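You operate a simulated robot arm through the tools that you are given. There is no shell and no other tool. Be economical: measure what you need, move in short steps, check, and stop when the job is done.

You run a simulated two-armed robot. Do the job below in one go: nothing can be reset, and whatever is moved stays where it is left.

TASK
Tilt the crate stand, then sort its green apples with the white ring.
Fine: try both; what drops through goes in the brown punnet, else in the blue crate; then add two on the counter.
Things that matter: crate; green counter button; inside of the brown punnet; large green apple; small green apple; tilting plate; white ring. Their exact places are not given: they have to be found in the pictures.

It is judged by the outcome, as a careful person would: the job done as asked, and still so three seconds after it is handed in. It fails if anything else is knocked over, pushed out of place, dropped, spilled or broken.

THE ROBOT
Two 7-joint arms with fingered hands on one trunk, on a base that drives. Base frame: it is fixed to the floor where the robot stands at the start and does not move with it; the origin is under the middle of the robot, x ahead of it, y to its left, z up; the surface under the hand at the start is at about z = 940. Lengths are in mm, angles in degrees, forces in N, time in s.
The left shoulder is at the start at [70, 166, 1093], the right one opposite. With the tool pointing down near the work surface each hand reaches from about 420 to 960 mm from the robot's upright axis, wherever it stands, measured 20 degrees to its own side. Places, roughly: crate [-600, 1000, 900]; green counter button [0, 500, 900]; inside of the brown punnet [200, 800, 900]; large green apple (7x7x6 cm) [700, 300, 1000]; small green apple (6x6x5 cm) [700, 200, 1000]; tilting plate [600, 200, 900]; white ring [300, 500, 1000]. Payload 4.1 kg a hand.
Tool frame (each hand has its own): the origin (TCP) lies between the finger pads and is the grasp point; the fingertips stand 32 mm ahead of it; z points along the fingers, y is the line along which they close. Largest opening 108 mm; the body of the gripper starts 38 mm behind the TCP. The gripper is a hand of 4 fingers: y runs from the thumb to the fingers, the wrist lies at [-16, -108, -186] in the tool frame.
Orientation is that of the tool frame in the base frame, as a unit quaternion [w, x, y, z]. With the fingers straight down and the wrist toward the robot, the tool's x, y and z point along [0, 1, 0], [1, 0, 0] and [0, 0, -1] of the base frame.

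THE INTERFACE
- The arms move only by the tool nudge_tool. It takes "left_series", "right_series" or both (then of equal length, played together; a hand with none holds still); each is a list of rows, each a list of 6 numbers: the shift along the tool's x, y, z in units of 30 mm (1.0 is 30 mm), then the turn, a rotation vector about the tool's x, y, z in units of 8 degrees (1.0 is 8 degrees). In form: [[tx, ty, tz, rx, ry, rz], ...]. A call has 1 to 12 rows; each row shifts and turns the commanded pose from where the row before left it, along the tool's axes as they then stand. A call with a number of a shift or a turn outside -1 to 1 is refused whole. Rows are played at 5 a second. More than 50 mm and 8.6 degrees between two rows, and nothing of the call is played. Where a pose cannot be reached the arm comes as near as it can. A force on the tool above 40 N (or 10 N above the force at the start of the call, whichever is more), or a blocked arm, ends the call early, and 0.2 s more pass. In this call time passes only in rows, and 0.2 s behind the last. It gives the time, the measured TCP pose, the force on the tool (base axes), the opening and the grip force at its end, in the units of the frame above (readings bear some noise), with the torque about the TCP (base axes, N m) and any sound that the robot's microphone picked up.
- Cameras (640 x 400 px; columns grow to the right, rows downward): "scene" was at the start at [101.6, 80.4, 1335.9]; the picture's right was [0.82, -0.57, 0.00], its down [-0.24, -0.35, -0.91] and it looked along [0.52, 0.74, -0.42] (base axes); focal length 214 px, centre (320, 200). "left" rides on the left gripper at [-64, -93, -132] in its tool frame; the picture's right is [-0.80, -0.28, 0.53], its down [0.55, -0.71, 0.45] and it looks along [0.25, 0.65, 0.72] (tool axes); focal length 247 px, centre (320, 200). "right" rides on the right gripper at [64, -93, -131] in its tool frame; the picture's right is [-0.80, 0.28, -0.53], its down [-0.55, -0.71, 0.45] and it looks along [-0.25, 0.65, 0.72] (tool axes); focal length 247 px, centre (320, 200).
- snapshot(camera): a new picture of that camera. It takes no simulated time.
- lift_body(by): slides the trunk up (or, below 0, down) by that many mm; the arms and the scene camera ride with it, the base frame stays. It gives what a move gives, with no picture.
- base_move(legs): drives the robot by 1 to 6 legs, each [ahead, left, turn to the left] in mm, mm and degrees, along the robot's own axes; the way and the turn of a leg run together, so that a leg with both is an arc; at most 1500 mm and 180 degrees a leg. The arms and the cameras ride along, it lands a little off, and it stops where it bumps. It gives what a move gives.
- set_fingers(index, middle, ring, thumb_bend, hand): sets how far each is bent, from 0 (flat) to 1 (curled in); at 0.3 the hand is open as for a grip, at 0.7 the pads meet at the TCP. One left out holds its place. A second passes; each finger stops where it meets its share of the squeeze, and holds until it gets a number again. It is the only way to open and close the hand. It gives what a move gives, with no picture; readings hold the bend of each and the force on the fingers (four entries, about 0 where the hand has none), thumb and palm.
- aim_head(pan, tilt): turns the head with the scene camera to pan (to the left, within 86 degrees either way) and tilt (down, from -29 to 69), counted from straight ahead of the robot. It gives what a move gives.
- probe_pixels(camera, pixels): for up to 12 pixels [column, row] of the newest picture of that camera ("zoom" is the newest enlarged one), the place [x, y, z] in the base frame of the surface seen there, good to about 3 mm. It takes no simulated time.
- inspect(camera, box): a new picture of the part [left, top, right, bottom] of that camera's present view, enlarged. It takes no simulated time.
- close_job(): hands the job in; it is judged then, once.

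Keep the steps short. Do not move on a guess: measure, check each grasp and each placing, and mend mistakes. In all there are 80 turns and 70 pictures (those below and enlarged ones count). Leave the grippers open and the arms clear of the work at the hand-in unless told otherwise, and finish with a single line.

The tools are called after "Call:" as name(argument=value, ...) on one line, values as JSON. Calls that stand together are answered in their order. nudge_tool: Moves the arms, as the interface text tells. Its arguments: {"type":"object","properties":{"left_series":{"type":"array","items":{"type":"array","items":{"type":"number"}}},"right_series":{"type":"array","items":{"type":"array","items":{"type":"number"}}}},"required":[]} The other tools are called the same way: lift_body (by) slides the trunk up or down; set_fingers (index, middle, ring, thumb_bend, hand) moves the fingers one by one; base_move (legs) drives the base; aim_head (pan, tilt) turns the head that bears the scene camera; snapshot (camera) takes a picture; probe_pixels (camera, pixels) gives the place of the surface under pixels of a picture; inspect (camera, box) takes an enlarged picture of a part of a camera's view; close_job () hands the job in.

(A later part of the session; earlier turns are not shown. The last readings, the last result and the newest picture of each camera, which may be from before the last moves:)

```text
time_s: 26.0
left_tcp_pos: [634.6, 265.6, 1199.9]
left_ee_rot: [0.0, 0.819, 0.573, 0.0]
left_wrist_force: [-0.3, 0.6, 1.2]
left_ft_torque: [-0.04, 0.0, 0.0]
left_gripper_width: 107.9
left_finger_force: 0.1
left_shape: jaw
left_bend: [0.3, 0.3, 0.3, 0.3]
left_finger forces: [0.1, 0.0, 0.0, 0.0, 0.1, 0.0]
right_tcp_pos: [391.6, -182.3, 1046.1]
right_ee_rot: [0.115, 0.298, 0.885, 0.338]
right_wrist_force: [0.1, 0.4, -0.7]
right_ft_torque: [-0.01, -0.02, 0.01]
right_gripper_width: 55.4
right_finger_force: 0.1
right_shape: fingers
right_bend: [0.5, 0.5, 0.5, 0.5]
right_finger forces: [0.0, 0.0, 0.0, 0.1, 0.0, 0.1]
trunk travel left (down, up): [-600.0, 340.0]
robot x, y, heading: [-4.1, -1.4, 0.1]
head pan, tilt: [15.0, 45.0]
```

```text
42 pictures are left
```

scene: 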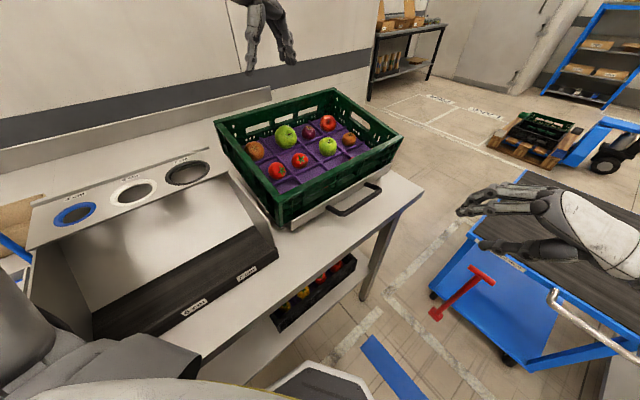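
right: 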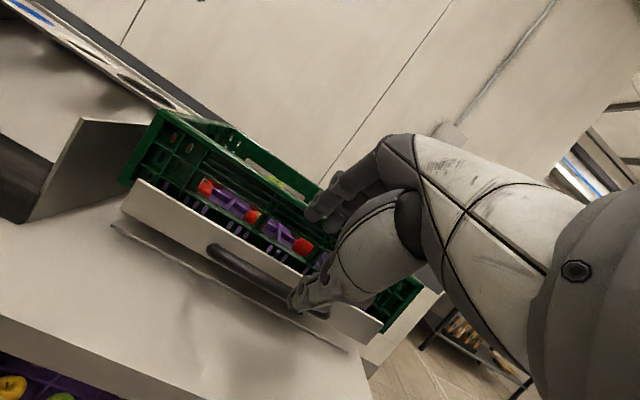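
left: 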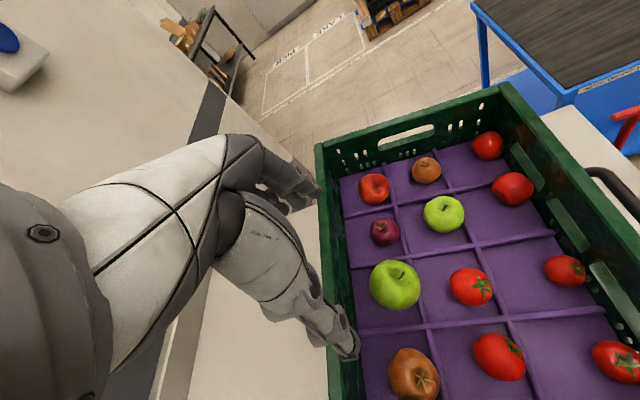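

Measure both apples' surfaces from this view.

Call:
probe_pixels(camera="left", pixels=[[395, 285], [443, 213], [384, 231], [413, 375], [470, 287], [373, 188], [426, 170], [380, 320], [350, 280], [430, 235]])

Call:
probe_pixels(camera="scene", pixels=[[286, 137], [327, 147]])

```text
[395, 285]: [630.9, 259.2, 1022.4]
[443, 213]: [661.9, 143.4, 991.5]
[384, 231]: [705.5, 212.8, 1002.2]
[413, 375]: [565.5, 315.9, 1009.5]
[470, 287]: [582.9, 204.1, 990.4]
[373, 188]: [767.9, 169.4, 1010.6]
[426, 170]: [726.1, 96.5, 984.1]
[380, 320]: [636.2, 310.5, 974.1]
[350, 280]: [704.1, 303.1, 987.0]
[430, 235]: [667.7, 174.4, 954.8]
```

```text
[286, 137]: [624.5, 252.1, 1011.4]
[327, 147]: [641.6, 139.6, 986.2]
```

Large apple centre comes to about [646,261,992], small about [668,139,969]. Narrow the left hand a little and descend to just above the large apple.

Call:
set_fingers(hand="left", index=0.37, middle=0.37, ring=0.37, thumb_bend=0.37)

Call:
nudge_tool(left_series=[[0, 0.081, 0.75, 0, 0, 0], [0, 0.081, 0.75, 0, 0, 0], [0, 0.081, 0.75, 0, 0, 0], [0, 0.081, 0.75, 0, 0, 0], [0, 0.081, 0.75, 0, 0, 0], [0, 0.081, 0.75, 0, 0, 0]])

Call:
snapshot(camera="left")

Call:
inspect(camera="scene", box=[210, 60, 410, 200])

```text
time_s: 27.0
left_tcp_pos: [633.9, 265.0, 1200.8]
left_ee_rot: [0.0, 0.819, 0.573, 0.001]
left_wrist_force: [-0.2, 0.9, 0.8]
left_ft_torque: [0.01, -0.04, -0.03]
left_gripper_width: 91.0
left_finger_force: 0.0
left_shape: fingers
left_bend: [0.37, 0.37, 0.37, 0.37]
left_finger forces: [0.0, 0.0, 0.0, 0.0, 0.1, 0.0]
right_tcp_pos: [391.8, -182.2, 1046.6]
right_ee_rot: [0.114, 0.298, 0.885, 0.339]
right_wrist_force: [0.4, -0.6, 0.3]
right_ft_torque: [0.0, -0.02, 0.01]
right_gripper_width: 55.2
right_finger_force: 0.0
right_shape: fingers
right_bend: [0.5, 0.5, 0.5, 0.5]
right_finger forces: [0.0, 0.0, 0.1, 0.1, 0.0, 0.0]
trunk travel left (down, up): [-600.0, 340.0]
robot x, y, heading: [0.3, -2.6, -0.0]
head pan, tilt: [15.0, 45.0]
```

```text
time_s: 28.4
left_tcp_pos: [646.1, 259.5, 1063.9]
left_ee_rot: [0.0, 0.819, 0.574, 0.001]
left_wrist_force: [0.9, 0.7, 1.0]
left_ft_torque: [0.01, 0.03, 0.0]
left_gripper_width: 90.8
left_finger_force: 0.0
left_shape: fingers
left_bend: [0.37, 0.37, 0.37, 0.37]
left_finger forces: [0.1, 0.1, 0.1, 0.1, 0.0, 0.0]
right_tcp_pos: [393.0, -181.3, 1045.8]
right_ee_rot: [0.114, 0.299, 0.885, 0.338]
right_wrist_force: [-0.7, -0.3, 0.3]
right_ft_torque: [0.03, -0.01, 0.02]
right_gripper_width: 55.4
right_finger_force: 0.1
right_shape: fingers
right_bend: [0.5, 0.5, 0.5, 0.5]
right_finger forces: [0.0, 0.1, 0.1, 0.1, 0.1, 0.1]
trunk travel left (down, up): [-600.0, 340.0]
robot x, y, heading: [2.8, -2.3, 0.3]
head pan, tilt: [15.0, 45.0]
```

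```text
41 pictures are left
```

left: 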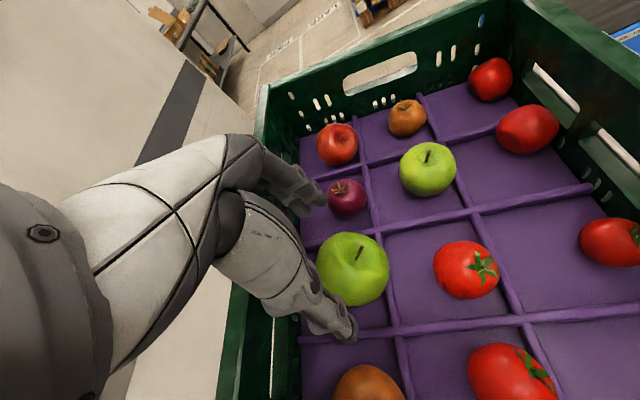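

```text
2.86 times, centred on (310, 130) of scene
```

zoom: 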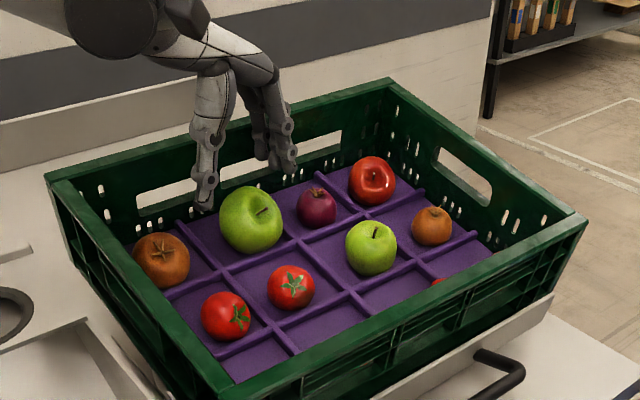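

The hand centres well on the apple (predicted pixel (354,266), seen (352,268)). Descend 65 mm.

Call:
nudge_tool(left_series=[[0, 0, 0.36, 0, 0, 0], [0, 0, 0.36, 0, 0, 0], [0, 0, 0.36, 0, 0, 0], [0, 0, 0.36, 0, 0, 0], [0, 0, 0.36, 0, 0, 0], [0, 0, 0.36, 0, 0, 0]])

Call:
snapshot(camera="left")

```text
time_s: 29.8
left_tcp_pos: [647.9, 257.3, 1005.2]
left_ee_rot: [0.002, 0.82, 0.573, 0.002]
left_wrist_force: [4.4, -0.5, 23.1]
left_ft_torque: [0.59, 0.92, -0.11]
left_gripper_width: 94.1
left_finger_force: 11.2
left_shape: fingers
left_bend: [0.37, 0.37, 0.35, 0.35]
left_finger forces: [0.0, 0.0, 1.3, 0.0, 21.5, 0.0]
right_tcp_pos: [390.5, -183.8, 1046.8]
right_ee_rot: [0.114, 0.298, 0.885, 0.34]
right_wrist_force: [0.4, -0.7, 0.6]
right_ft_torque: [-0.02, 0.01, 0.0]
right_gripper_width: 55.4
right_finger_force: 0.1
right_shape: fingers
right_bend: [0.5, 0.5, 0.5, 0.5]
right_finger forces: [0.0, 0.0, 0.1, 0.1, 0.0, 0.0]
trunk travel left (down, up): [-600.0, 340.0]
robot x, y, heading: [-1.6, -1.3, -0.1]
head pan, tilt: [15.0, 45.0]
```

```text
39 pictures are left
```

left: 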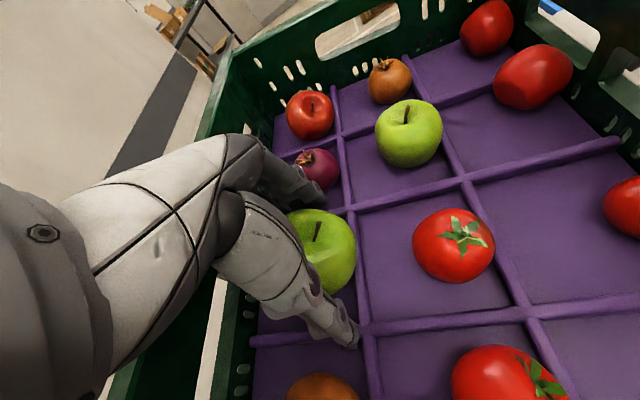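

The thumb has touched a divider. Raise 4 mm and close on the apple.

Call:
nudge_tool(left_series=[[0, 0, -0.2, 0, 0, 0], [0, 0, -0.05, 0, 0, 0]])

Call:
set_fingers(hand="left", index=0.7, middle=0.7, ring=0.7, thumb_bend=0.7)

Call:
snapshot(camera="left")

```text
time_s: 30.4
left_tcp_pos: [644.8, 257.1, 1007.0]
left_ee_rot: [-0.001, 0.819, 0.573, -0.001]
left_wrist_force: [1.1, -4.6, 3.9]
left_ft_torque: [0.01, 0.11, -0.07]
left_gripper_width: 92.2
left_finger_force: 3.8
left_shape: fingers
left_bend: [0.37, 0.37, 0.34, 0.36]
left_finger forces: [0.0, 0.5, 2.6, 0.1, 4.4, 0.0]
right_tcp_pos: [391.7, -183.1, 1046.2]
right_ee_rot: [0.114, 0.297, 0.885, 0.34]
right_wrist_force: [0.0, -1.1, -0.3]
right_ft_torque: [-0.01, -0.02, 0.02]
right_gripper_width: 55.5
right_finger_force: 0.0
right_shape: fingers
right_bend: [0.5, 0.5, 0.5, 0.5]
right_finger forces: [0.1, 0.0, 0.0, 0.0, 0.0, 0.0]
trunk travel left (down, up): [-600.0, 340.0]
robot x, y, heading: [-2.3, -2.4, 0.2]
head pan, tilt: [15.0, 45.0]
```

```text
time_s: 31.4
left_tcp_pos: [648.5, 257.7, 1009.2]
left_ee_rot: [0.0, 0.819, 0.574, 0.001]
left_wrist_force: [19.6, -3.3, 15.6]
left_ft_torque: [-0.25, -0.98, -0.36]
left_gripper_width: 54.2
left_finger_force: 28.9
left_shape: fingers
left_bend: [0.53, 0.5, 0.45, 0.57]
left_finger forces: [12.6, 11.7, 13.0, 0.1, 19.5, 0.0]
right_tcp_pos: [392.9, -183.3, 1044.5]
right_ee_rot: [0.114, 0.299, 0.885, 0.338]
right_wrist_force: [-0.5, 0.4, 0.5]
right_ft_torque: [-0.03, 0.02, 0.03]
right_gripper_width: 55.3
right_finger_force: 0.1
right_shape: fingers
right_bend: [0.5, 0.5, 0.5, 0.5]
right_finger forces: [0.1, 0.0, 0.1, 0.0, 0.1, 0.0]
trunk travel left (down, up): [-600.0, 340.0]
robot x, y, heading: [-1.9, -0.4, -0.0]
head pan, tilt: [15.0, 45.0]
```

```text
38 pictures are left
```

left: 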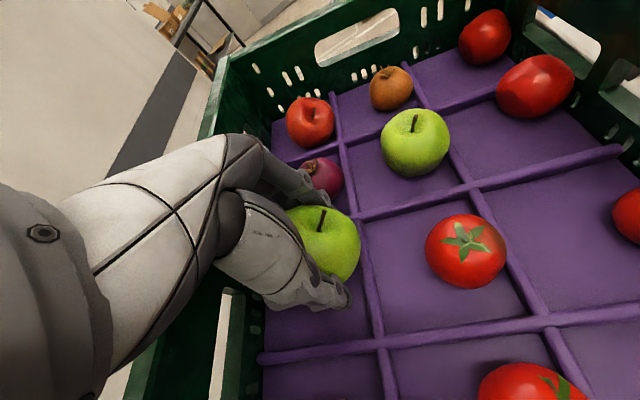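

Gripped by all fingers. Lift 40 mm gently and check.

Call:
nudge_tool(left_series=[[0, 0, -0.3, 0, 0, 0], [0, 0, -0.3, 0, 0, 0], [0, 0, -0.35, 0, 0, 0], [0, 0, -0.4, 0, 0, 0], [0, 0, 0, 0, 0, 0]])

Call:
snapshot(camera="left")

```text
time_s: 32.6
left_tcp_pos: [646.2, 260.9, 1048.4]
left_ee_rot: [0.001, 0.819, 0.573, 0.0]
left_wrist_force: [-0.6, -0.1, -1.5]
left_ft_torque: [0.03, 0.0, 0.01]
left_gripper_width: 52.0
left_finger_force: 20.5
left_shape: fingers
left_bend: [0.58, 0.54, 0.56, 0.57]
left_finger forces: [13.3, 6.3, 1.2, 0.0, 20.4, 0.0]
right_tcp_pos: [391.3, -181.6, 1045.6]
right_ee_rot: [0.114, 0.297, 0.885, 0.339]
right_wrist_force: [0.2, 0.1, 0.5]
right_ft_torque: [0.0, -0.01, 0.01]
right_gripper_width: 55.2
right_finger_force: 0.0
right_shape: fingers
right_bend: [0.5, 0.5, 0.5, 0.5]
right_finger forces: [0.0, 0.0, 0.0, 0.0, 0.0, 0.0]
trunk travel left (down, up): [-600.0, 340.0]
robot x, y, heading: [1.1, -0.5, 0.3]
head pan, tilt: [15.0, 45.0]
```

```text
37 pictures are left
```

left: 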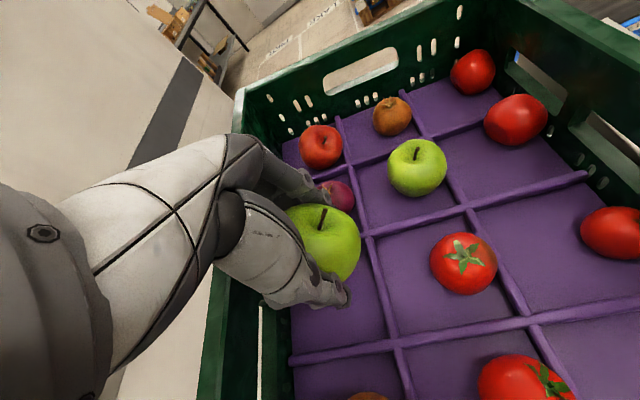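

Apple is held. Raise and carry it above the white ring (331,450).

Call:
nudge_tool(left_series=[[0, 0, -0.7, 0, 0, 0], [0, 0, -0.9, 0, 0, 0], [0, 0, -0.9, 0, 0, 0], [0, 0, -0.9, 0, 0, 0], [0, 0, -0.9, 0, 0, 0]])

Call:
nudge_tool(left_series=[[0.194, -1, 0, 0, 0, 0], [0.194, -1, 0, 0, 0, 0], [0.194, -1, 0, 0, 0, 0], [0.194, -1, 0, 0, 0, 0], [0.194, -1, 0, 0, 0, 0], [0.194, -1, 0, 0, 0, 0], [0.194, -1, 0, 0, 0, 0], [0.194, -1, 0, 0, 0, 0], [0.194, -1, 0, 0, 0, 0], [0.194, -1, 0, 0, 0, 0], [0.194, -1, 0, 0, 0, 0], [0.194, -1, 0, 0, 0, 0]])

Call:
aim_head(pan=50, tilt=40)

Call:
snapshot(camera="scene")

Call:
snapshot(camera="left")

```text
time_s: 33.8
left_tcp_pos: [645.2, 259.4, 1178.3]
left_ee_rot: [0.0, 0.819, 0.574, 0.0]
left_wrist_force: [-0.1, 0.3, -0.9]
left_ft_torque: [-0.01, 0.0, -0.02]
left_gripper_width: 51.4
left_finger_force: 21.0
left_shape: fingers
left_bend: [0.58, 0.54, 0.56, 0.57]
left_finger forces: [13.3, 6.5, 1.2, 0.1, 20.4, 0.1]
right_tcp_pos: [391.6, -182.7, 1044.6]
right_ee_rot: [0.114, 0.297, 0.885, 0.339]
right_wrist_force: [0.0, 0.5, -0.3]
right_ft_torque: [-0.04, -0.04, -0.02]
right_gripper_width: 55.7
right_finger_force: 0.1
right_shape: fingers
right_bend: [0.5, 0.5, 0.5, 0.5]
right_finger forces: [0.0, 0.0, 0.1, 0.0, 0.1, 0.0]
trunk travel left (down, up): [-600.0, 340.0]
robot x, y, heading: [3.0, 1.6, -0.0]
head pan, tilt: [15.0, 45.0]
```

```text
time_s: 36.4
left_tcp_pos: [331.8, 449.2, 1178.3]
left_ee_rot: [0.001, 0.819, 0.573, 0.0]
left_wrist_force: [-0.4, 0.4, -0.6]
left_ft_torque: [0.05, 0.0, 0.04]
left_gripper_width: 51.2
left_finger_force: 20.4
left_shape: fingers
left_bend: [0.58, 0.54, 0.56, 0.57]
left_finger forces: [13.1, 6.2, 1.2, 0.0, 20.1, 0.0]
right_tcp_pos: [392.8, -181.1, 1044.0]
right_ee_rot: [0.114, 0.297, 0.885, 0.338]
right_wrist_force: [-0.3, 1.2, -0.3]
right_ft_torque: [-0.04, 0.0, -0.01]
right_gripper_width: 55.6
right_finger_force: 0.1
right_shape: fingers
right_bend: [0.5, 0.5, 0.5, 0.5]
right_finger forces: [0.0, 0.1, 0.0, 0.0, 0.0, 0.0]
trunk travel left (down, up): [-600.0, 340.0]
robot x, y, heading: [3.6, 2.4, 0.0]
head pan, tilt: [15.0, 45.0]
```

```text
time_s: 37.4
left_tcp_pos: [332.6, 447.9, 1179.1]
left_ee_rot: [0.0, 0.82, 0.573, 0.0]
left_wrist_force: [-0.4, -0.6, -1.8]
left_ft_torque: [0.02, -0.01, 0.01]
left_gripper_width: 51.4
left_finger_force: 19.8
left_shape: fingers
left_bend: [0.58, 0.54, 0.56, 0.57]
left_finger forces: [13.2, 6.2, 1.2, 0.0, 20.3, 0.1]
right_tcp_pos: [392.2, -181.7, 1046.2]
right_ee_rot: [0.114, 0.298, 0.885, 0.338]
right_wrist_force: [-0.2, 0.8, 0.8]
right_ft_torque: [0.01, -0.01, 0.02]
right_gripper_width: 55.5
right_finger_force: 0.1
right_shape: fingers
right_bend: [0.5, 0.5, 0.5, 0.5]
right_finger forces: [0.1, 0.0, 0.1, 0.0, 0.1, 0.0]
trunk travel left (down, up): [-600.0, 340.0]
robot x, y, heading: [-2.8, 3.7, 0.1]
head pan, tilt: [50.0, 40.0]
```

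```text
36 pictures are left
```

scene: 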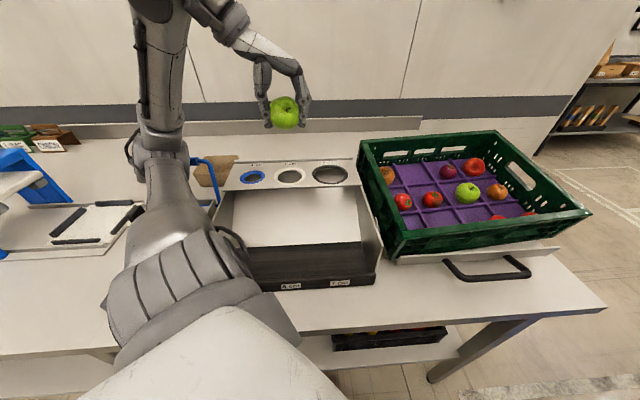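

```text
35 pictures are left
```

left: 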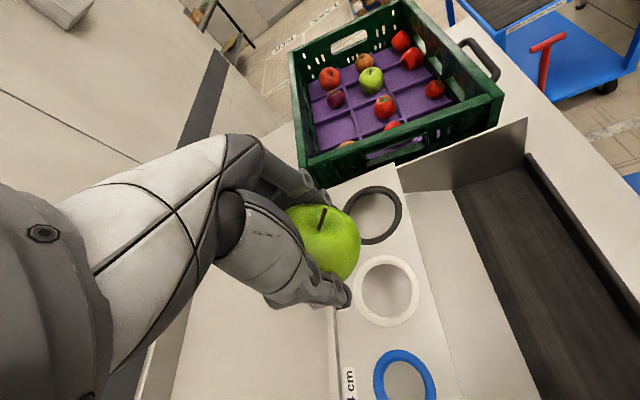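

Measure the ring (around (387,290)) and the held apple.

Call:
probe_pixels(camera="left", pixels=[[357, 290], [415, 290], [387, 260], [387, 322], [367, 268], [408, 312], [328, 245], [335, 270]])

Call:
probe_pixels(camera="scene", pixels=[[285, 112], [285, 124], [290, 168], [290, 184], [275, 176], [304, 176]])

Call:
inspect(camera="left", box=[280, 160, 480, 400])

```text
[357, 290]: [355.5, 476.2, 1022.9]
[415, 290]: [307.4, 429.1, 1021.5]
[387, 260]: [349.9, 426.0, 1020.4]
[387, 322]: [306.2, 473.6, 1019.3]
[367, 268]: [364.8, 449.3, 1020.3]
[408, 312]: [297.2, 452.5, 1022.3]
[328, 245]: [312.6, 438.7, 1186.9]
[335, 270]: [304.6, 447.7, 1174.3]
```

```text
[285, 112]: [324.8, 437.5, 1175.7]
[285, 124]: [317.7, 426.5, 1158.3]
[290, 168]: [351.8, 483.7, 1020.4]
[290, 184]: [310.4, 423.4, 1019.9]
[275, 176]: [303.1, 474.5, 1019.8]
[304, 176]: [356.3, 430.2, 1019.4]
```

```text
1.67 times, centred on (380, 280) of left
```

zoom: 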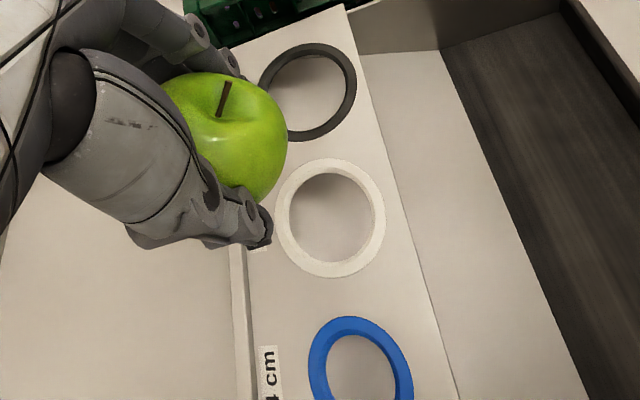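

Ring centre [330.5,452,1021]; apple centre about [338,456,1161]. Shift and descend to just above the ring.

Call:
nudge_tool(left_series=[[-0.05, -0.043, 0.7, 0, 0, 0], [-0.05, -0.043, 0.7, 0, 0, 0], [-0.05, -0.043, 0.7, 0, 0, 0], [-0.05, -0.043, 0.7, 0, 0, 0], [0, 0, 0.5, 0, 0, 0], [0, 0, 0, 0, 0, 0]])

Call:
inspect(camera="scene", box=[220, 100, 360, 200])

Call:
inspect(camera="left", box=[240, 160, 480, 360])

```text
time_s: 38.8
left_tcp_pos: [324.4, 445.3, 1078.9]
left_ee_rot: [0.0, 0.818, 0.575, 0.001]
left_wrist_force: [-0.3, 0.3, -1.9]
left_ft_torque: [0.0, -0.02, -0.02]
left_gripper_width: 51.2
left_finger_force: 19.9
left_shape: fingers
left_bend: [0.58, 0.54, 0.56, 0.57]
left_finger forces: [13.0, 6.2, 1.2, 0.1, 19.9, 0.0]
right_tcp_pos: [392.4, -181.5, 1045.1]
right_ee_rot: [0.114, 0.299, 0.885, 0.339]
right_wrist_force: [0.2, -0.3, -0.3]
right_ft_torque: [-0.02, 0.03, 0.01]
right_gripper_width: 55.6
right_finger_force: 0.1
right_shape: fingers
right_bend: [0.5, 0.5, 0.5, 0.5]
right_finger forces: [0.0, 0.0, 0.0, 0.1, 0.0, 0.0]
trunk travel left (down, up): [-600.0, 340.0]
robot x, y, heading: [3.1, -0.5, 0.1]
head pan, tilt: [50.0, 40.0]
```

```text
4.00 times, centred on (290, 150) of scene
```

zoom: 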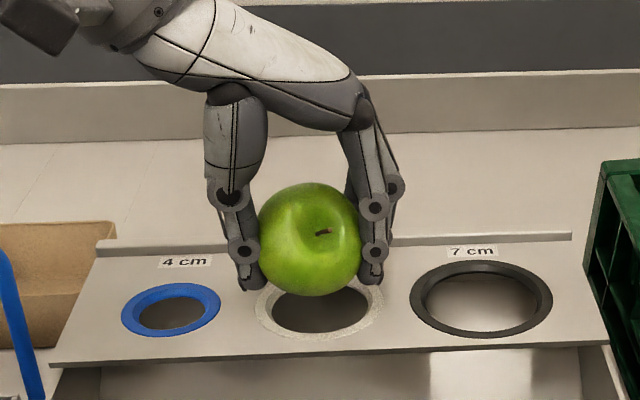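

```text
2.00 times, centred on (360, 260) of left
```

zoom: 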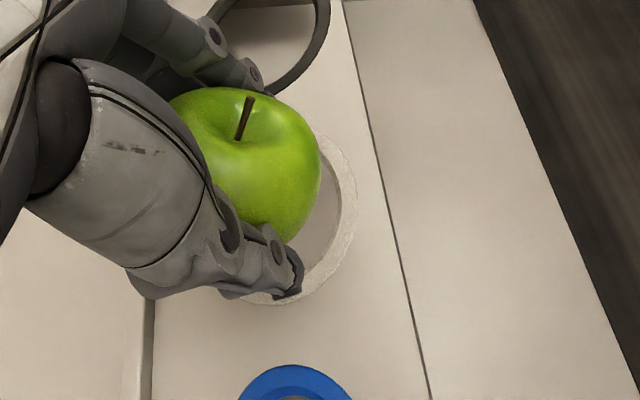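

Probe the apple to fix its centre over the ring.

Call:
probe_pixels(camera="zoom", pixels=[[245, 165], [310, 170], [280, 220], [230, 110], [345, 180], [330, 260]])

Call:
probe_pixels(camera="scene", pixels=[[297, 159], [297, 148], [297, 171], [288, 159], [307, 159], [300, 165]])

```text
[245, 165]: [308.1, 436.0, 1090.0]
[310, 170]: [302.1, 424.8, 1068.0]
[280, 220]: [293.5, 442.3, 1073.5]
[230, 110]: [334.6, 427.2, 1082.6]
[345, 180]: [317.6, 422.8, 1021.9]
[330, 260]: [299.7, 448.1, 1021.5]
```

```text
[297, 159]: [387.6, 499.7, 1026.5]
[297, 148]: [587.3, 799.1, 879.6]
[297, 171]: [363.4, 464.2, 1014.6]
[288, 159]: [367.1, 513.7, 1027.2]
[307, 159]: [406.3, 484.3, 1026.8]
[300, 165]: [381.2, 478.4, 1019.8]
```

Apple centre about [325,452,1066]: shift 5 mm and lower 18 mm.

Call:
nudge_tool(left_series=[[0.03, 0.17, 0, 0, 0, 0], [0, 0, 0.2, 0, 0, 0], [0, 0, 0.2, 0, 0, 0], [0, 0, 0.2, 0, 0, 0], [0, 0, 0, 0, 0, 0]])

Call:
inspect(camera="scene", box=[220, 100, 360, 200])

```text
time_s: 40.0
left_tcp_pos: [326.3, 447.5, 1062.6]
left_ee_rot: [0.001, 0.817, 0.577, -0.001]
left_wrist_force: [-0.3, -0.9, -0.6]
left_ft_torque: [-0.02, 0.01, -0.02]
left_gripper_width: 51.3
left_finger_force: 19.8
left_shape: fingers
left_bend: [0.58, 0.54, 0.56, 0.57]
left_finger forces: [13.0, 6.2, 1.1, 0.0, 19.9, 0.0]
left hand out of reach, approached as far as the arm can: row 4
right_tcp_pos: [392.0, -181.2, 1044.7]
right_ee_rot: [0.114, 0.298, 0.886, 0.338]
right_wrist_force: [0.6, -0.4, 0.9]
right_ft_torque: [-0.03, -0.01, 0.0]
right_gripper_width: 55.6
right_finger_force: 0.1
right_shape: fingers
right_bend: [0.5, 0.5, 0.5, 0.5]
right_finger forces: [0.0, 0.0, 0.1, 0.1, 0.1, 0.0]
trunk travel left (down, up): [-600.0, 340.0]
robot x, y, heading: [-0.4, 2.4, -0.0]
head pan, tilt: [50.0, 40.0]
```

```text
4.00 times, centred on (290, 150) of scene
```

zoom: 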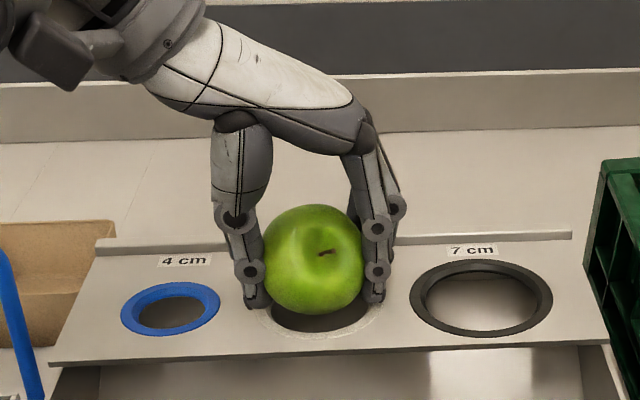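

Arm is at its reach limit downwards; lower the trunk by 12 mm instead.

Call:
lift_body(by=-12)

Call:
inspect(camera="scene", box=[220, 100, 360, 200])

```text
time_s: 40.7
left_tcp_pos: [328.9, 446.4, 1056.6]
left_ee_rot: [0.005, 0.817, 0.577, 0.006]
left_wrist_force: [-0.4, -1.2, 15.8]
left_ft_torque: [-0.23, -0.1, -0.11]
left_gripper_width: 50.2
left_finger_force: 27.9
left_shape: fingers
left_bend: [0.6, 0.54, 0.56, 0.58]
left_finger forces: [21.6, 8.5, 1.1, 0.1, 25.0, 0.0]
right_tcp_pos: [391.1, -183.4, 1034.6]
right_ee_rot: [0.113, 0.297, 0.885, 0.34]
right_wrist_force: [-0.8, -1.0, 0.1]
right_ft_torque: [0.02, 0.02, 0.01]
right_gripper_width: 55.5
right_finger_force: 0.1
right_shape: fingers
right_bend: [0.5, 0.5, 0.5, 0.5]
right_finger forces: [0.0, 0.1, 0.0, 0.1, 0.1, 0.0]
trunk travel left (down, up): [-589.0, 351.0]
robot x, y, heading: [-1.6, -0.2, -0.1]
head pan, tilt: [50.0, 40.0]
stopped: the force on the tool passed its limit at 44 N (the readings are from after the stop); the commanded pose is now the measured one
```

```text
4.00 times, centred on (290, 150) of scene
```

zoom: 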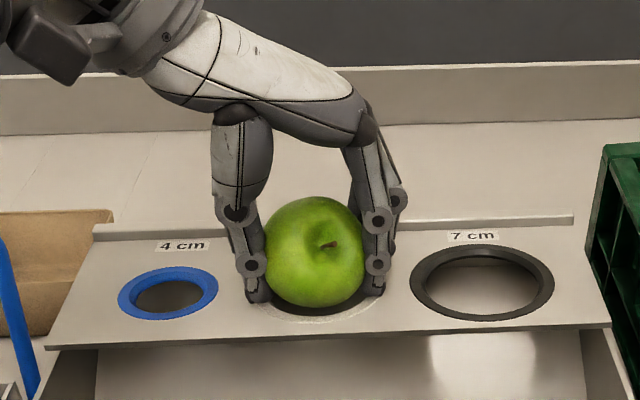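

Contact: the apple sits on the ring. Open the hand partly.

Call:
set_fingers(hand="left", index=0.4, middle=0.4, ring=0.4, thumb_bend=0.4)

Call:
inspect(camera="scene", box=[220, 100, 360, 200])

```text
time_s: 41.7
left_tcp_pos: [326.5, 445.9, 1054.8]
left_ee_rot: [0.004, 0.817, 0.577, 0.004]
left_wrist_force: [-1.7, -0.4, 13.2]
left_ft_torque: [-0.04, -0.58, -0.01]
left_gripper_width: 82.1
left_finger_force: 5.9
left_shape: fingers
left_bend: [0.4, 0.4, 0.4, 0.4]
left_finger forces: [0.1, 12.4, 0.1, 0.0, 0.0, 0.0]
right_tcp_pos: [390.0, -183.2, 1035.1]
right_ee_rot: [0.114, 0.297, 0.885, 0.34]
right_wrist_force: [0.2, 0.2, 0.4]
right_ft_torque: [-0.01, -0.01, -0.04]
right_gripper_width: 55.4
right_finger_force: 0.1
right_shape: fingers
right_bend: [0.5, 0.5, 0.5, 0.5]
right_finger forces: [0.0, 0.0, 0.0, 0.0, 0.1, 0.0]
trunk travel left (down, up): [-589.0, 351.0]
robot x, y, heading: [-1.8, 0.7, -0.1]
head pan, tilt: [50.0, 40.0]
```

```text
4.00 times, centred on (290, 150) of scene
```

zoom: 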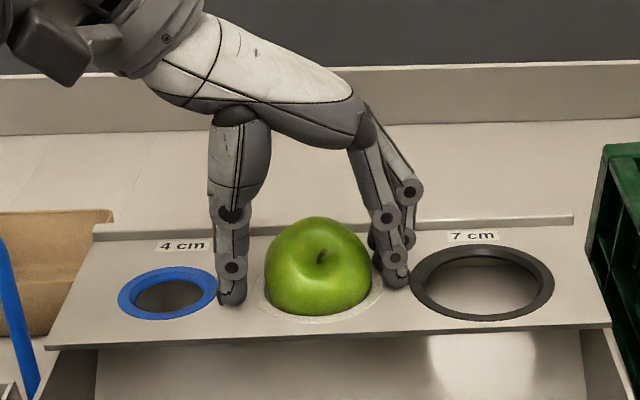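

The large apple sits stuck in the white ring: it does not drop through, so it belongs in the blue crate. Re-grip it.

Call:
set_fingers(hand="left", index=0.7, middle=0.7, ring=0.7, thumb_bend=0.7)

Call:
nudge_tool(left_series=[[0, 0, -0.2, 0, 0, 0], [0, 0, -0.3, 0, 0, 0], [0, 0, -0.4, 0, 0, 0], [0, 0, -0.4, 0, 0, 0], [0, 0, 0, 0, 0, 0]])

Call:
inspect(camera="scene", box=[220, 80, 360, 200])

```text
time_s: 42.8
left_tcp_pos: [330.6, 445.8, 1058.0]
left_ee_rot: [0.007, 0.817, 0.577, 0.008]
left_wrist_force: [12.3, -5.4, 13.4]
left_ft_torque: [-0.19, -0.88, 0.05]
left_gripper_width: 53.3
left_finger_force: 24.0
left_shape: fingers
left_bend: [0.57, 0.5, 0.58, 0.52]
left_finger forces: [9.4, 15.2, 9.6, 0.0, 13.7, 0.1]
right_tcp_pos: [393.0, -183.4, 1034.3]
right_ee_rot: [0.114, 0.298, 0.885, 0.339]
right_wrist_force: [-0.2, -0.6, 1.1]
right_ft_torque: [0.04, 0.01, 0.03]
right_gripper_width: 55.6
right_finger_force: 0.0
right_shape: fingers
right_bend: [0.5, 0.5, 0.5, 0.5]
right_finger forces: [0.1, 0.0, 0.0, 0.0, 0.1, 0.1]
trunk travel left (down, up): [-589.0, 351.0]
robot x, y, heading: [-1.6, -1.9, -0.2]
head pan, tilt: [50.0, 40.0]
stopped (left hand): the force on the tool passed its limit at 41 N (the readings are from after the stop); the commanded pose is now the measured one
```

```text
time_s: 44.0
left_tcp_pos: [328.4, 445.9, 1095.8]
left_ee_rot: [0.005, 0.817, 0.577, 0.005]
left_wrist_force: [-0.3, 0.3, -0.6]
left_ft_torque: [-0.01, -0.01, 0.02]
left_gripper_width: 53.2
left_finger_force: 17.1
left_shape: fingers
left_bend: [0.59, 0.53, 0.6, 0.51]
left_finger forces: [7.5, 2.2, 7.7, 0.0, 16.2, 0.0]
right_tcp_pos: [391.5, -181.7, 1033.3]
right_ee_rot: [0.114, 0.298, 0.885, 0.338]
right_wrist_force: [-0.1, 0.0, 0.2]
right_ft_torque: [0.01, 0.01, 0.02]
right_gripper_width: 55.4
right_finger_force: 0.1
right_shape: fingers
right_bend: [0.5, 0.5, 0.5, 0.5]
right_finger forces: [0.1, 0.0, 0.0, 0.1, 0.0, 0.0]
trunk travel left (down, up): [-589.0, 351.0]
robot x, y, heading: [0.9, -1.2, 0.2]
head pan, tilt: [50.0, 40.0]
```

```text
3.33 times, centred on (290, 140) of scene
```

zoom: 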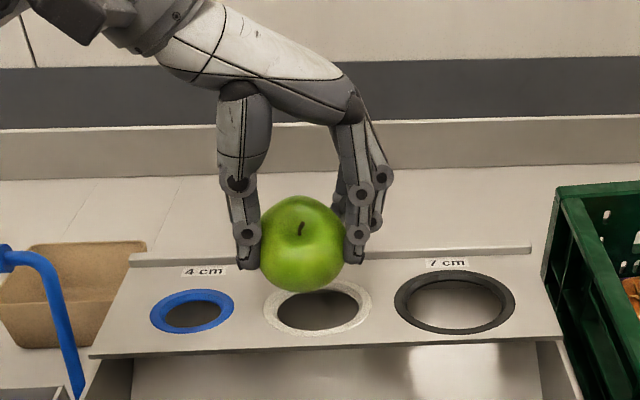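

Held again. Raise the trunk 230 mm so the hand clears the blue press, and look along the route to the blue crate.

Call:
lift_body(by=230)

Call:
aim_head(pan=86, tilt=40)

Call:
snapshot(camera="scene")

```text
time_s: 46.4
left_tcp_pos: [329.0, 447.6, 1325.2]
left_ee_rot: [0.006, 0.816, 0.577, 0.005]
left_wrist_force: [0.5, 0.8, -0.7]
left_ft_torque: [0.03, 0.0, 0.0]
left_gripper_width: 52.8
left_finger_force: 16.4
left_shape: fingers
left_bend: [0.59, 0.53, 0.6, 0.51]
left_finger forces: [7.6, 2.3, 7.7, 0.1, 16.3, 0.0]
right_tcp_pos: [392.3, -181.3, 1264.4]
right_ee_rot: [0.113, 0.298, 0.885, 0.339]
right_wrist_force: [-0.4, 0.7, -0.4]
right_ft_torque: [0.07, 0.0, 0.0]
right_gripper_width: 55.5
right_finger_force: 0.0
right_shape: fingers
right_bend: [0.5, 0.5, 0.5, 0.5]
right_finger forces: [0.0, 0.0, 0.0, 0.0, 0.1, 0.1]
trunk travel left (down, up): [-819.0, 121.0]
robot x, y, heading: [-0.7, -2.4, -0.2]
head pan, tilt: [50.0, 40.0]
```

```text
time_s: 47.4
left_tcp_pos: [329.7, 445.6, 1324.3]
left_ee_rot: [0.006, 0.817, 0.577, 0.005]
left_wrist_force: [-0.8, 0.4, -1.0]
left_ft_torque: [-0.02, 0.01, -0.02]
left_gripper_width: 52.7
left_finger_force: 16.6
left_shape: fingers
left_bend: [0.59, 0.53, 0.6, 0.51]
left_finger forces: [7.6, 2.4, 7.7, 0.0, 16.3, 0.0]
right_tcp_pos: [392.3, -182.4, 1264.7]
right_ee_rot: [0.113, 0.298, 0.886, 0.338]
right_wrist_force: [0.5, -0.7, -0.3]
right_ft_torque: [0.01, -0.05, 0.0]
right_gripper_width: 55.4
right_finger_force: 0.1
right_shape: fingers
right_bend: [0.5, 0.5, 0.5, 0.5]
right_finger forces: [0.1, 0.0, 0.0, 0.0, 0.1, 0.0]
trunk travel left (down, up): [-819.0, 121.0]
robot x, y, heading: [2.2, -0.7, 0.1]
head pan, tilt: [85.9, 40.0]
```

```text
27 pictures are left
```

scene: 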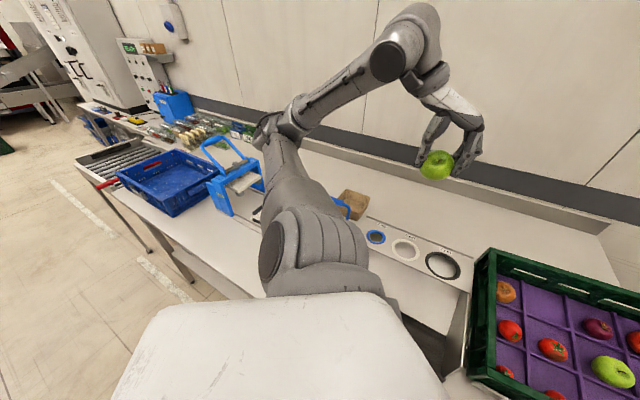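

Floor is clear. Measure crate, press top and bench edge.

Call:
probe_pixels(camera="scene", pixels=[[165, 183], [118, 174], [170, 216], [218, 175], [180, 152], [228, 138], [150, 225], [170, 245], [85, 160], [352, 200], [130, 190], [240, 165]])

```text
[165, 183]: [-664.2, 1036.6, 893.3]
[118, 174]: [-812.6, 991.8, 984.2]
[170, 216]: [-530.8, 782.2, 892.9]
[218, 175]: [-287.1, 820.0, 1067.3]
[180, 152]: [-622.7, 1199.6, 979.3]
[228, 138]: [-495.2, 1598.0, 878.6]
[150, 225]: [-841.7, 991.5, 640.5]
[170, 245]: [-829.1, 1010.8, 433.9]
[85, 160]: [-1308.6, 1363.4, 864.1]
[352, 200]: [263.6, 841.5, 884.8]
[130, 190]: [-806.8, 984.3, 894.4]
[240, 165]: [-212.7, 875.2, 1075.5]
```

Crate centre about [−577,991], floor z 893. Drive along the bench by (−929, +559).

Call:
base_move(legs=[[-929, 559, 0]])

Call:
aim_head(pan=55, tilt=50)

Call:
snapshot(camera="scene")

```text
time_s: 52.9
left_tcp_pos: [-590.0, 1015.0, 1325.2]
left_ee_rot: [0.005, 0.815, 0.579, 0.005]
left_wrist_force: [0.3, -0.8, -1.7]
left_ft_torque: [-0.02, 0.02, 0.03]
left_gripper_width: 52.8
left_finger_force: 16.3
left_shape: fingers
left_bend: [0.59, 0.53, 0.6, 0.51]
left_finger forces: [7.7, 2.3, 7.6, 0.0, 16.2, 0.1]
right_tcp_pos: [-524.1, 384.8, 1264.2]
right_ee_rot: [0.113, 0.297, 0.885, 0.339]
right_wrist_force: [0.2, 0.7, -0.2]
right_ft_torque: [0.01, -0.02, -0.01]
right_gripper_width: 55.5
right_finger_force: 0.1
right_shape: fingers
right_bend: [0.5, 0.5, 0.5, 0.5]
right_finger forces: [0.0, 0.0, 0.0, 0.0, 0.1, 0.1]
trunk travel left (down, up): [-819.0, 121.0]
robot x, y, heading: [-917.3, 569.3, 0.1]
head pan, tilt: [85.9, 40.0]
```

```text
time_s: 53.9
left_tcp_pos: [-590.5, 1014.6, 1325.5]
left_ee_rot: [0.006, 0.816, 0.578, 0.006]
left_wrist_force: [0.0, -0.1, -1.7]
left_ft_torque: [0.01, -0.03, 0.01]
left_gripper_width: 52.8
left_finger_force: 16.7
left_shape: fingers
left_bend: [0.59, 0.53, 0.6, 0.51]
left_finger forces: [7.6, 2.4, 7.7, 0.0, 16.1, 0.0]
right_tcp_pos: [-524.5, 385.7, 1264.0]
right_ee_rot: [0.113, 0.296, 0.886, 0.338]
right_wrist_force: [0.1, 0.7, 0.3]
right_ft_torque: [-0.02, -0.01, -0.01]
right_gripper_width: 55.3
right_finger_force: 0.2
right_shape: fingers
right_bend: [0.5, 0.5, 0.5, 0.5]
right_finger forces: [0.1, 0.0, 0.0, 0.1, 0.0, 0.0]
trunk travel left (down, up): [-819.0, 121.0]
robot x, y, heading: [-915.1, 567.8, -0.0]
head pan, tilt: [55.0, 50.0]
```

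```text
26 pictures are left
```

scene: 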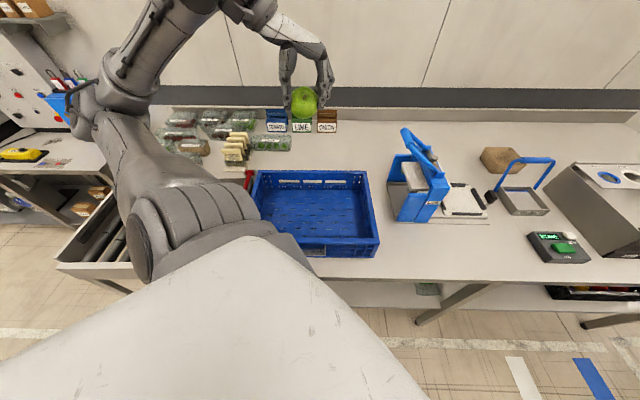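

The hand is over the crate. Lower the trunk by 280 mm and check.

Call:
lift_body(by=-280)

Call:
snapshot(camera="scene")

```text
time_s: 56.7
left_tcp_pos: [-590.1, 1014.3, 1045.9]
left_ee_rot: [0.006, 0.815, 0.579, 0.005]
left_wrist_force: [0.1, 0.2, -1.2]
left_ft_torque: [-0.01, -0.02, 0.0]
left_gripper_width: 52.7
left_finger_force: 16.5
left_shape: fingers
left_bend: [0.59, 0.53, 0.6, 0.51]
left_finger forces: [7.6, 2.3, 7.7, 0.0, 16.2, 0.0]
right_tcp_pos: [-524.9, 385.8, 984.4]
right_ee_rot: [0.113, 0.297, 0.886, 0.338]
right_wrist_force: [0.3, -0.7, -0.5]
right_ft_torque: [0.0, 0.01, -0.02]
right_gripper_width: 55.6
right_finger_force: 0.0
right_shape: fingers
right_bend: [0.5, 0.5, 0.5, 0.5]
right_finger forces: [0.1, 0.0, 0.0, 0.0, 0.0, 0.0]
trunk travel left (down, up): [-539.0, 401.0]
robot x, y, heading: [-916.5, 568.6, 0.0]
head pan, tilt: [55.0, 50.0]
```

```text
25 pictures are left
```

scene: 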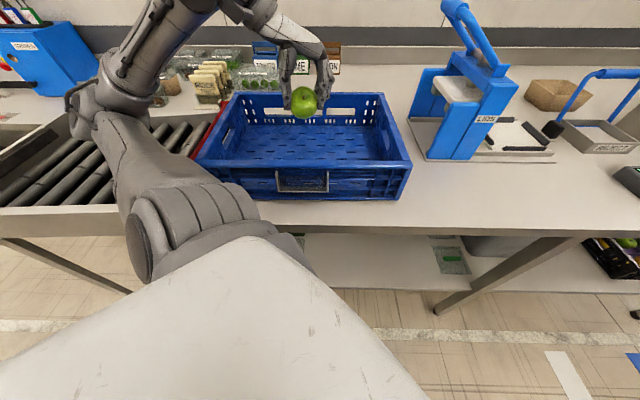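

Check the elbow's height above the roller frame before lowering further.

Call:
probe_pixels(camera="scene", pixels=[[95, 105], [75, 95], [75, 115], [110, 125], [120, 180], [145, 250], [60, 140], [50, 200], [303, 103], [330, 160], [225, 100], [385, 98]])

```text
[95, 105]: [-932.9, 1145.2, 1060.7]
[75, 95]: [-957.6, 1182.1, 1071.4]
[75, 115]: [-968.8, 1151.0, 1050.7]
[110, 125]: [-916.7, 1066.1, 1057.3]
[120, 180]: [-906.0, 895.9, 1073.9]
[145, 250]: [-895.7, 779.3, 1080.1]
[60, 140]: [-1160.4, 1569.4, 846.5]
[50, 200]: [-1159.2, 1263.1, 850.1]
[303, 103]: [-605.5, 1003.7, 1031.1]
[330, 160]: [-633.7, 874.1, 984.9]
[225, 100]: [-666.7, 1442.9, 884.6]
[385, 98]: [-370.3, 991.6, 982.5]
```

Elbow sits about 100 mm above the roller frame, so I'll back the base 60 mm off, reach 60 mm further and lower with the arm.

Call:
base_move(legs=[[-34, -50, 0]])

Call:
nudge_tool(left_series=[[0.65, 0.157, 0, 0, 0, 0], [0.65, 0.157, 0, 0, 0, 0], [0.65, 0.157, 0, 0, 0, 0], [0, 0, 0.4, 0, 0, 0], [0, 0, 0.4, 0, 0, 0], [0, 0, 0.4, 0, 0, 0], [0, 0, 0.4, 0, 0, 0]])

```text
time_s: 57.7
left_tcp_pos: [-624.8, 963.2, 1046.9]
left_ee_rot: [0.007, 0.815, 0.579, 0.007]
left_wrist_force: [-0.3, -0.8, -0.7]
left_ft_torque: [0.02, -0.02, 0.02]
left_gripper_width: 52.9
left_finger_force: 16.4
left_shape: fingers
left_bend: [0.59, 0.53, 0.6, 0.51]
left_finger forces: [7.6, 2.2, 7.7, 0.0, 16.2, 0.0]
right_tcp_pos: [-558.3, 334.9, 983.9]
right_ee_rot: [0.113, 0.296, 0.886, 0.339]
right_wrist_force: [-0.4, -0.1, -0.8]
right_ft_torque: [0.04, -0.04, 0.0]
right_gripper_width: 55.5
right_finger_force: 0.0
right_shape: fingers
right_bend: [0.5, 0.5, 0.5, 0.5]
right_finger forces: [0.1, 0.0, 0.1, 0.0, 0.0, 0.1]
trunk travel left (down, up): [-539.0, 401.0]
robot x, y, heading: [-948.5, 521.2, 0.5]
head pan, tilt: [55.0, 50.0]
```

```text
time_s: 59.3
left_tcp_pos: [-587.5, 1014.0, 996.5]
left_ee_rot: [0.006, 0.815, 0.579, 0.006]
left_wrist_force: [0.4, -0.4, -1.4]
left_ft_torque: [-0.03, 0.01, 0.0]
left_gripper_width: 52.9
left_finger_force: 16.9
left_shape: fingers
left_bend: [0.59, 0.53, 0.6, 0.51]
left_finger forces: [7.6, 2.3, 7.8, 0.0, 16.2, 0.1]
right_tcp_pos: [-557.2, 335.4, 984.6]
right_ee_rot: [0.113, 0.297, 0.886, 0.338]
right_wrist_force: [0.3, 0.1, 0.8]
right_ft_torque: [-0.03, -0.02, 0.0]
right_gripper_width: 55.3
right_finger_force: 0.1
right_shape: fingers
right_bend: [0.5, 0.5, 0.5, 0.5]
right_finger forces: [0.1, 0.0, 0.0, 0.0, 0.0, 0.1]
trunk travel left (down, up): [-539.0, 401.0]
robot x, y, heading: [-950.0, 515.9, 0.2]
head pan, tilt: [55.0, 50.0]
```

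Works. Continue 48 mm down in small steps, stopping on contact.

Call:
nudge_tool(left_series=[[0, 0, 0.25, 0, 0, 0], [0, 0, 0.25, 0, 0, 0], [0, 0, 0.25, 0, 0, 0], [0, 0, 0.25, 0, 0, 0], [0, 0, 0.25, 0, 0, 0], [0, 0, 0.2, 0, 0, 0]])

Call:
inspect(camera="scene", box=[180, 60, 440, 220])

```text
time_s: 60.7
left_tcp_pos: [-583.3, 1015.3, 960.7]
left_ee_rot: [-0.004, 0.818, 0.575, 0.007]
left_wrist_force: [-0.2, -0.8, -0.2]
left_ft_torque: [0.03, -0.01, 0.01]
left_gripper_width: 53.3
left_finger_force: 17.0
left_shape: fingers
left_bend: [0.59, 0.53, 0.6, 0.51]
left_finger forces: [7.8, 2.3, 7.8, 0.1, 16.2, 0.0]
right_tcp_pos: [-554.2, 338.1, 986.6]
right_ee_rot: [0.112, 0.297, 0.886, 0.338]
right_wrist_force: [0.1, 0.4, 0.1]
right_ft_torque: [0.02, 0.0, -0.02]
right_gripper_width: 55.6
right_finger_force: 0.0
right_shape: fingers
right_bend: [0.5, 0.5, 0.5, 0.5]
right_finger forces: [0.0, 0.0, 0.0, 0.0, 0.0, 0.0]
trunk travel left (down, up): [-539.0, 401.0]
robot x, y, heading: [-948.5, 520.2, 0.6]
head pan, tilt: [55.0, 50.0]
```

```text
2.46 times, centred on (310, 140) of scene
```

zoom: 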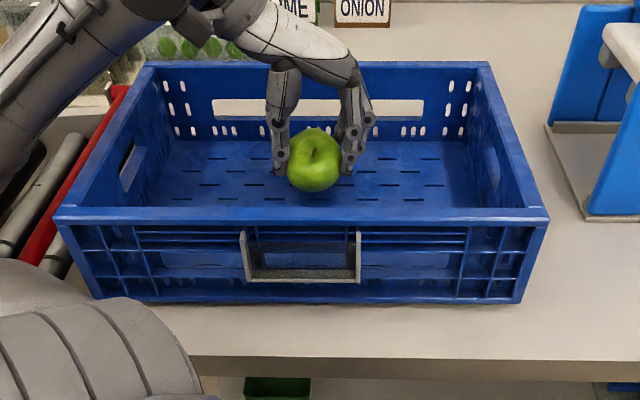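

Nearly at the floor; lower the trunk 20 mm more to touch.

Call:
lift_body(by=-20)

Call:
inspect(camera="scene", box=[230, 70, 390, 170])

```text
time_s: 61.4
left_tcp_pos: [-585.7, 1007.6, 960.3]
left_ee_rot: [-0.022, 0.821, 0.571, 0.019]
left_wrist_force: [-0.4, -0.2, -1.7]
left_ft_torque: [-0.03, -0.03, 0.02]
left_gripper_width: 52.9
left_finger_force: 16.9
left_shape: fingers
left_bend: [0.59, 0.53, 0.6, 0.51]
left_finger forces: [7.7, 2.3, 7.7, 0.0, 16.1, 0.0]
right_tcp_pos: [-557.0, 331.6, 973.6]
right_ee_rot: [0.111, 0.296, 0.885, 0.341]
right_wrist_force: [0.0, -0.8, 0.7]
right_ft_torque: [-0.02, 0.02, -0.03]
right_gripper_width: 55.5
right_finger_force: 0.0
right_shape: fingers
right_bend: [0.5, 0.5, 0.5, 0.5]
right_finger forces: [0.0, 0.0, 0.0, 0.1, 0.0, 0.1]
trunk travel left (down, up): [-519.0, 421.0]
robot x, y, heading: [-954.3, 519.9, 0.5]
head pan, tilt: [55.0, 50.0]
```

```text
4.00 times, centred on (310, 120) of scene
```

zoom: 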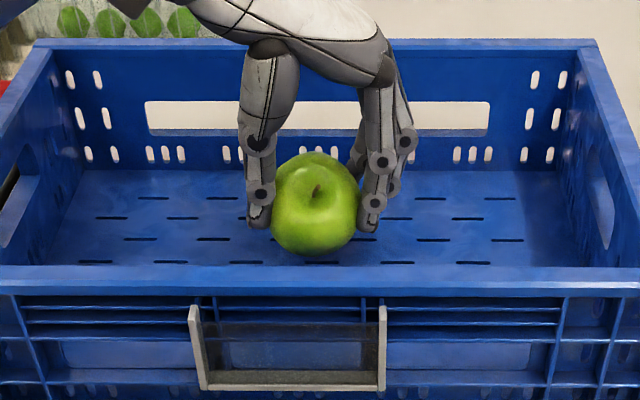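

The TCP did not follow, so some part of the left arm is touching something. Undo with +30 mm and look.

Call:
lift_body(by=30)

Call:
snapshot(camera="scene")

```text
time_s: 62.1
left_tcp_pos: [-587.5, 1013.2, 965.1]
left_ee_rot: [0.004, 0.817, 0.577, 0.007]
left_wrist_force: [-0.6, 0.1, -1.2]
left_ft_torque: [0.0, -0.01, -0.01]
left_gripper_width: 53.2
left_finger_force: 17.0
left_shape: fingers
left_bend: [0.59, 0.53, 0.6, 0.51]
left_finger forces: [7.8, 2.3, 7.8, 0.0, 16.2, 0.0]
right_tcp_pos: [-556.4, 335.0, 994.9]
right_ee_rot: [0.113, 0.297, 0.886, 0.338]
right_wrist_force: [-0.4, 0.3, -0.2]
right_ft_torque: [-0.01, -0.01, 0.03]
right_gripper_width: 55.6
right_finger_force: 0.0
right_shape: fingers
right_bend: [0.5, 0.5, 0.5, 0.5]
right_finger forces: [0.0, 0.0, 0.1, 0.1, 0.0, 0.0]
trunk travel left (down, up): [-549.0, 391.0]
robot x, y, heading: [-953.6, 514.5, 0.5]
head pan, tilt: [55.0, 50.0]
```

```text
22 pictures are left
```

scene: 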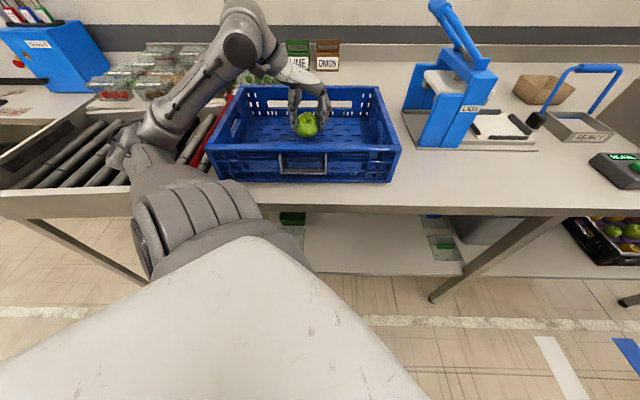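

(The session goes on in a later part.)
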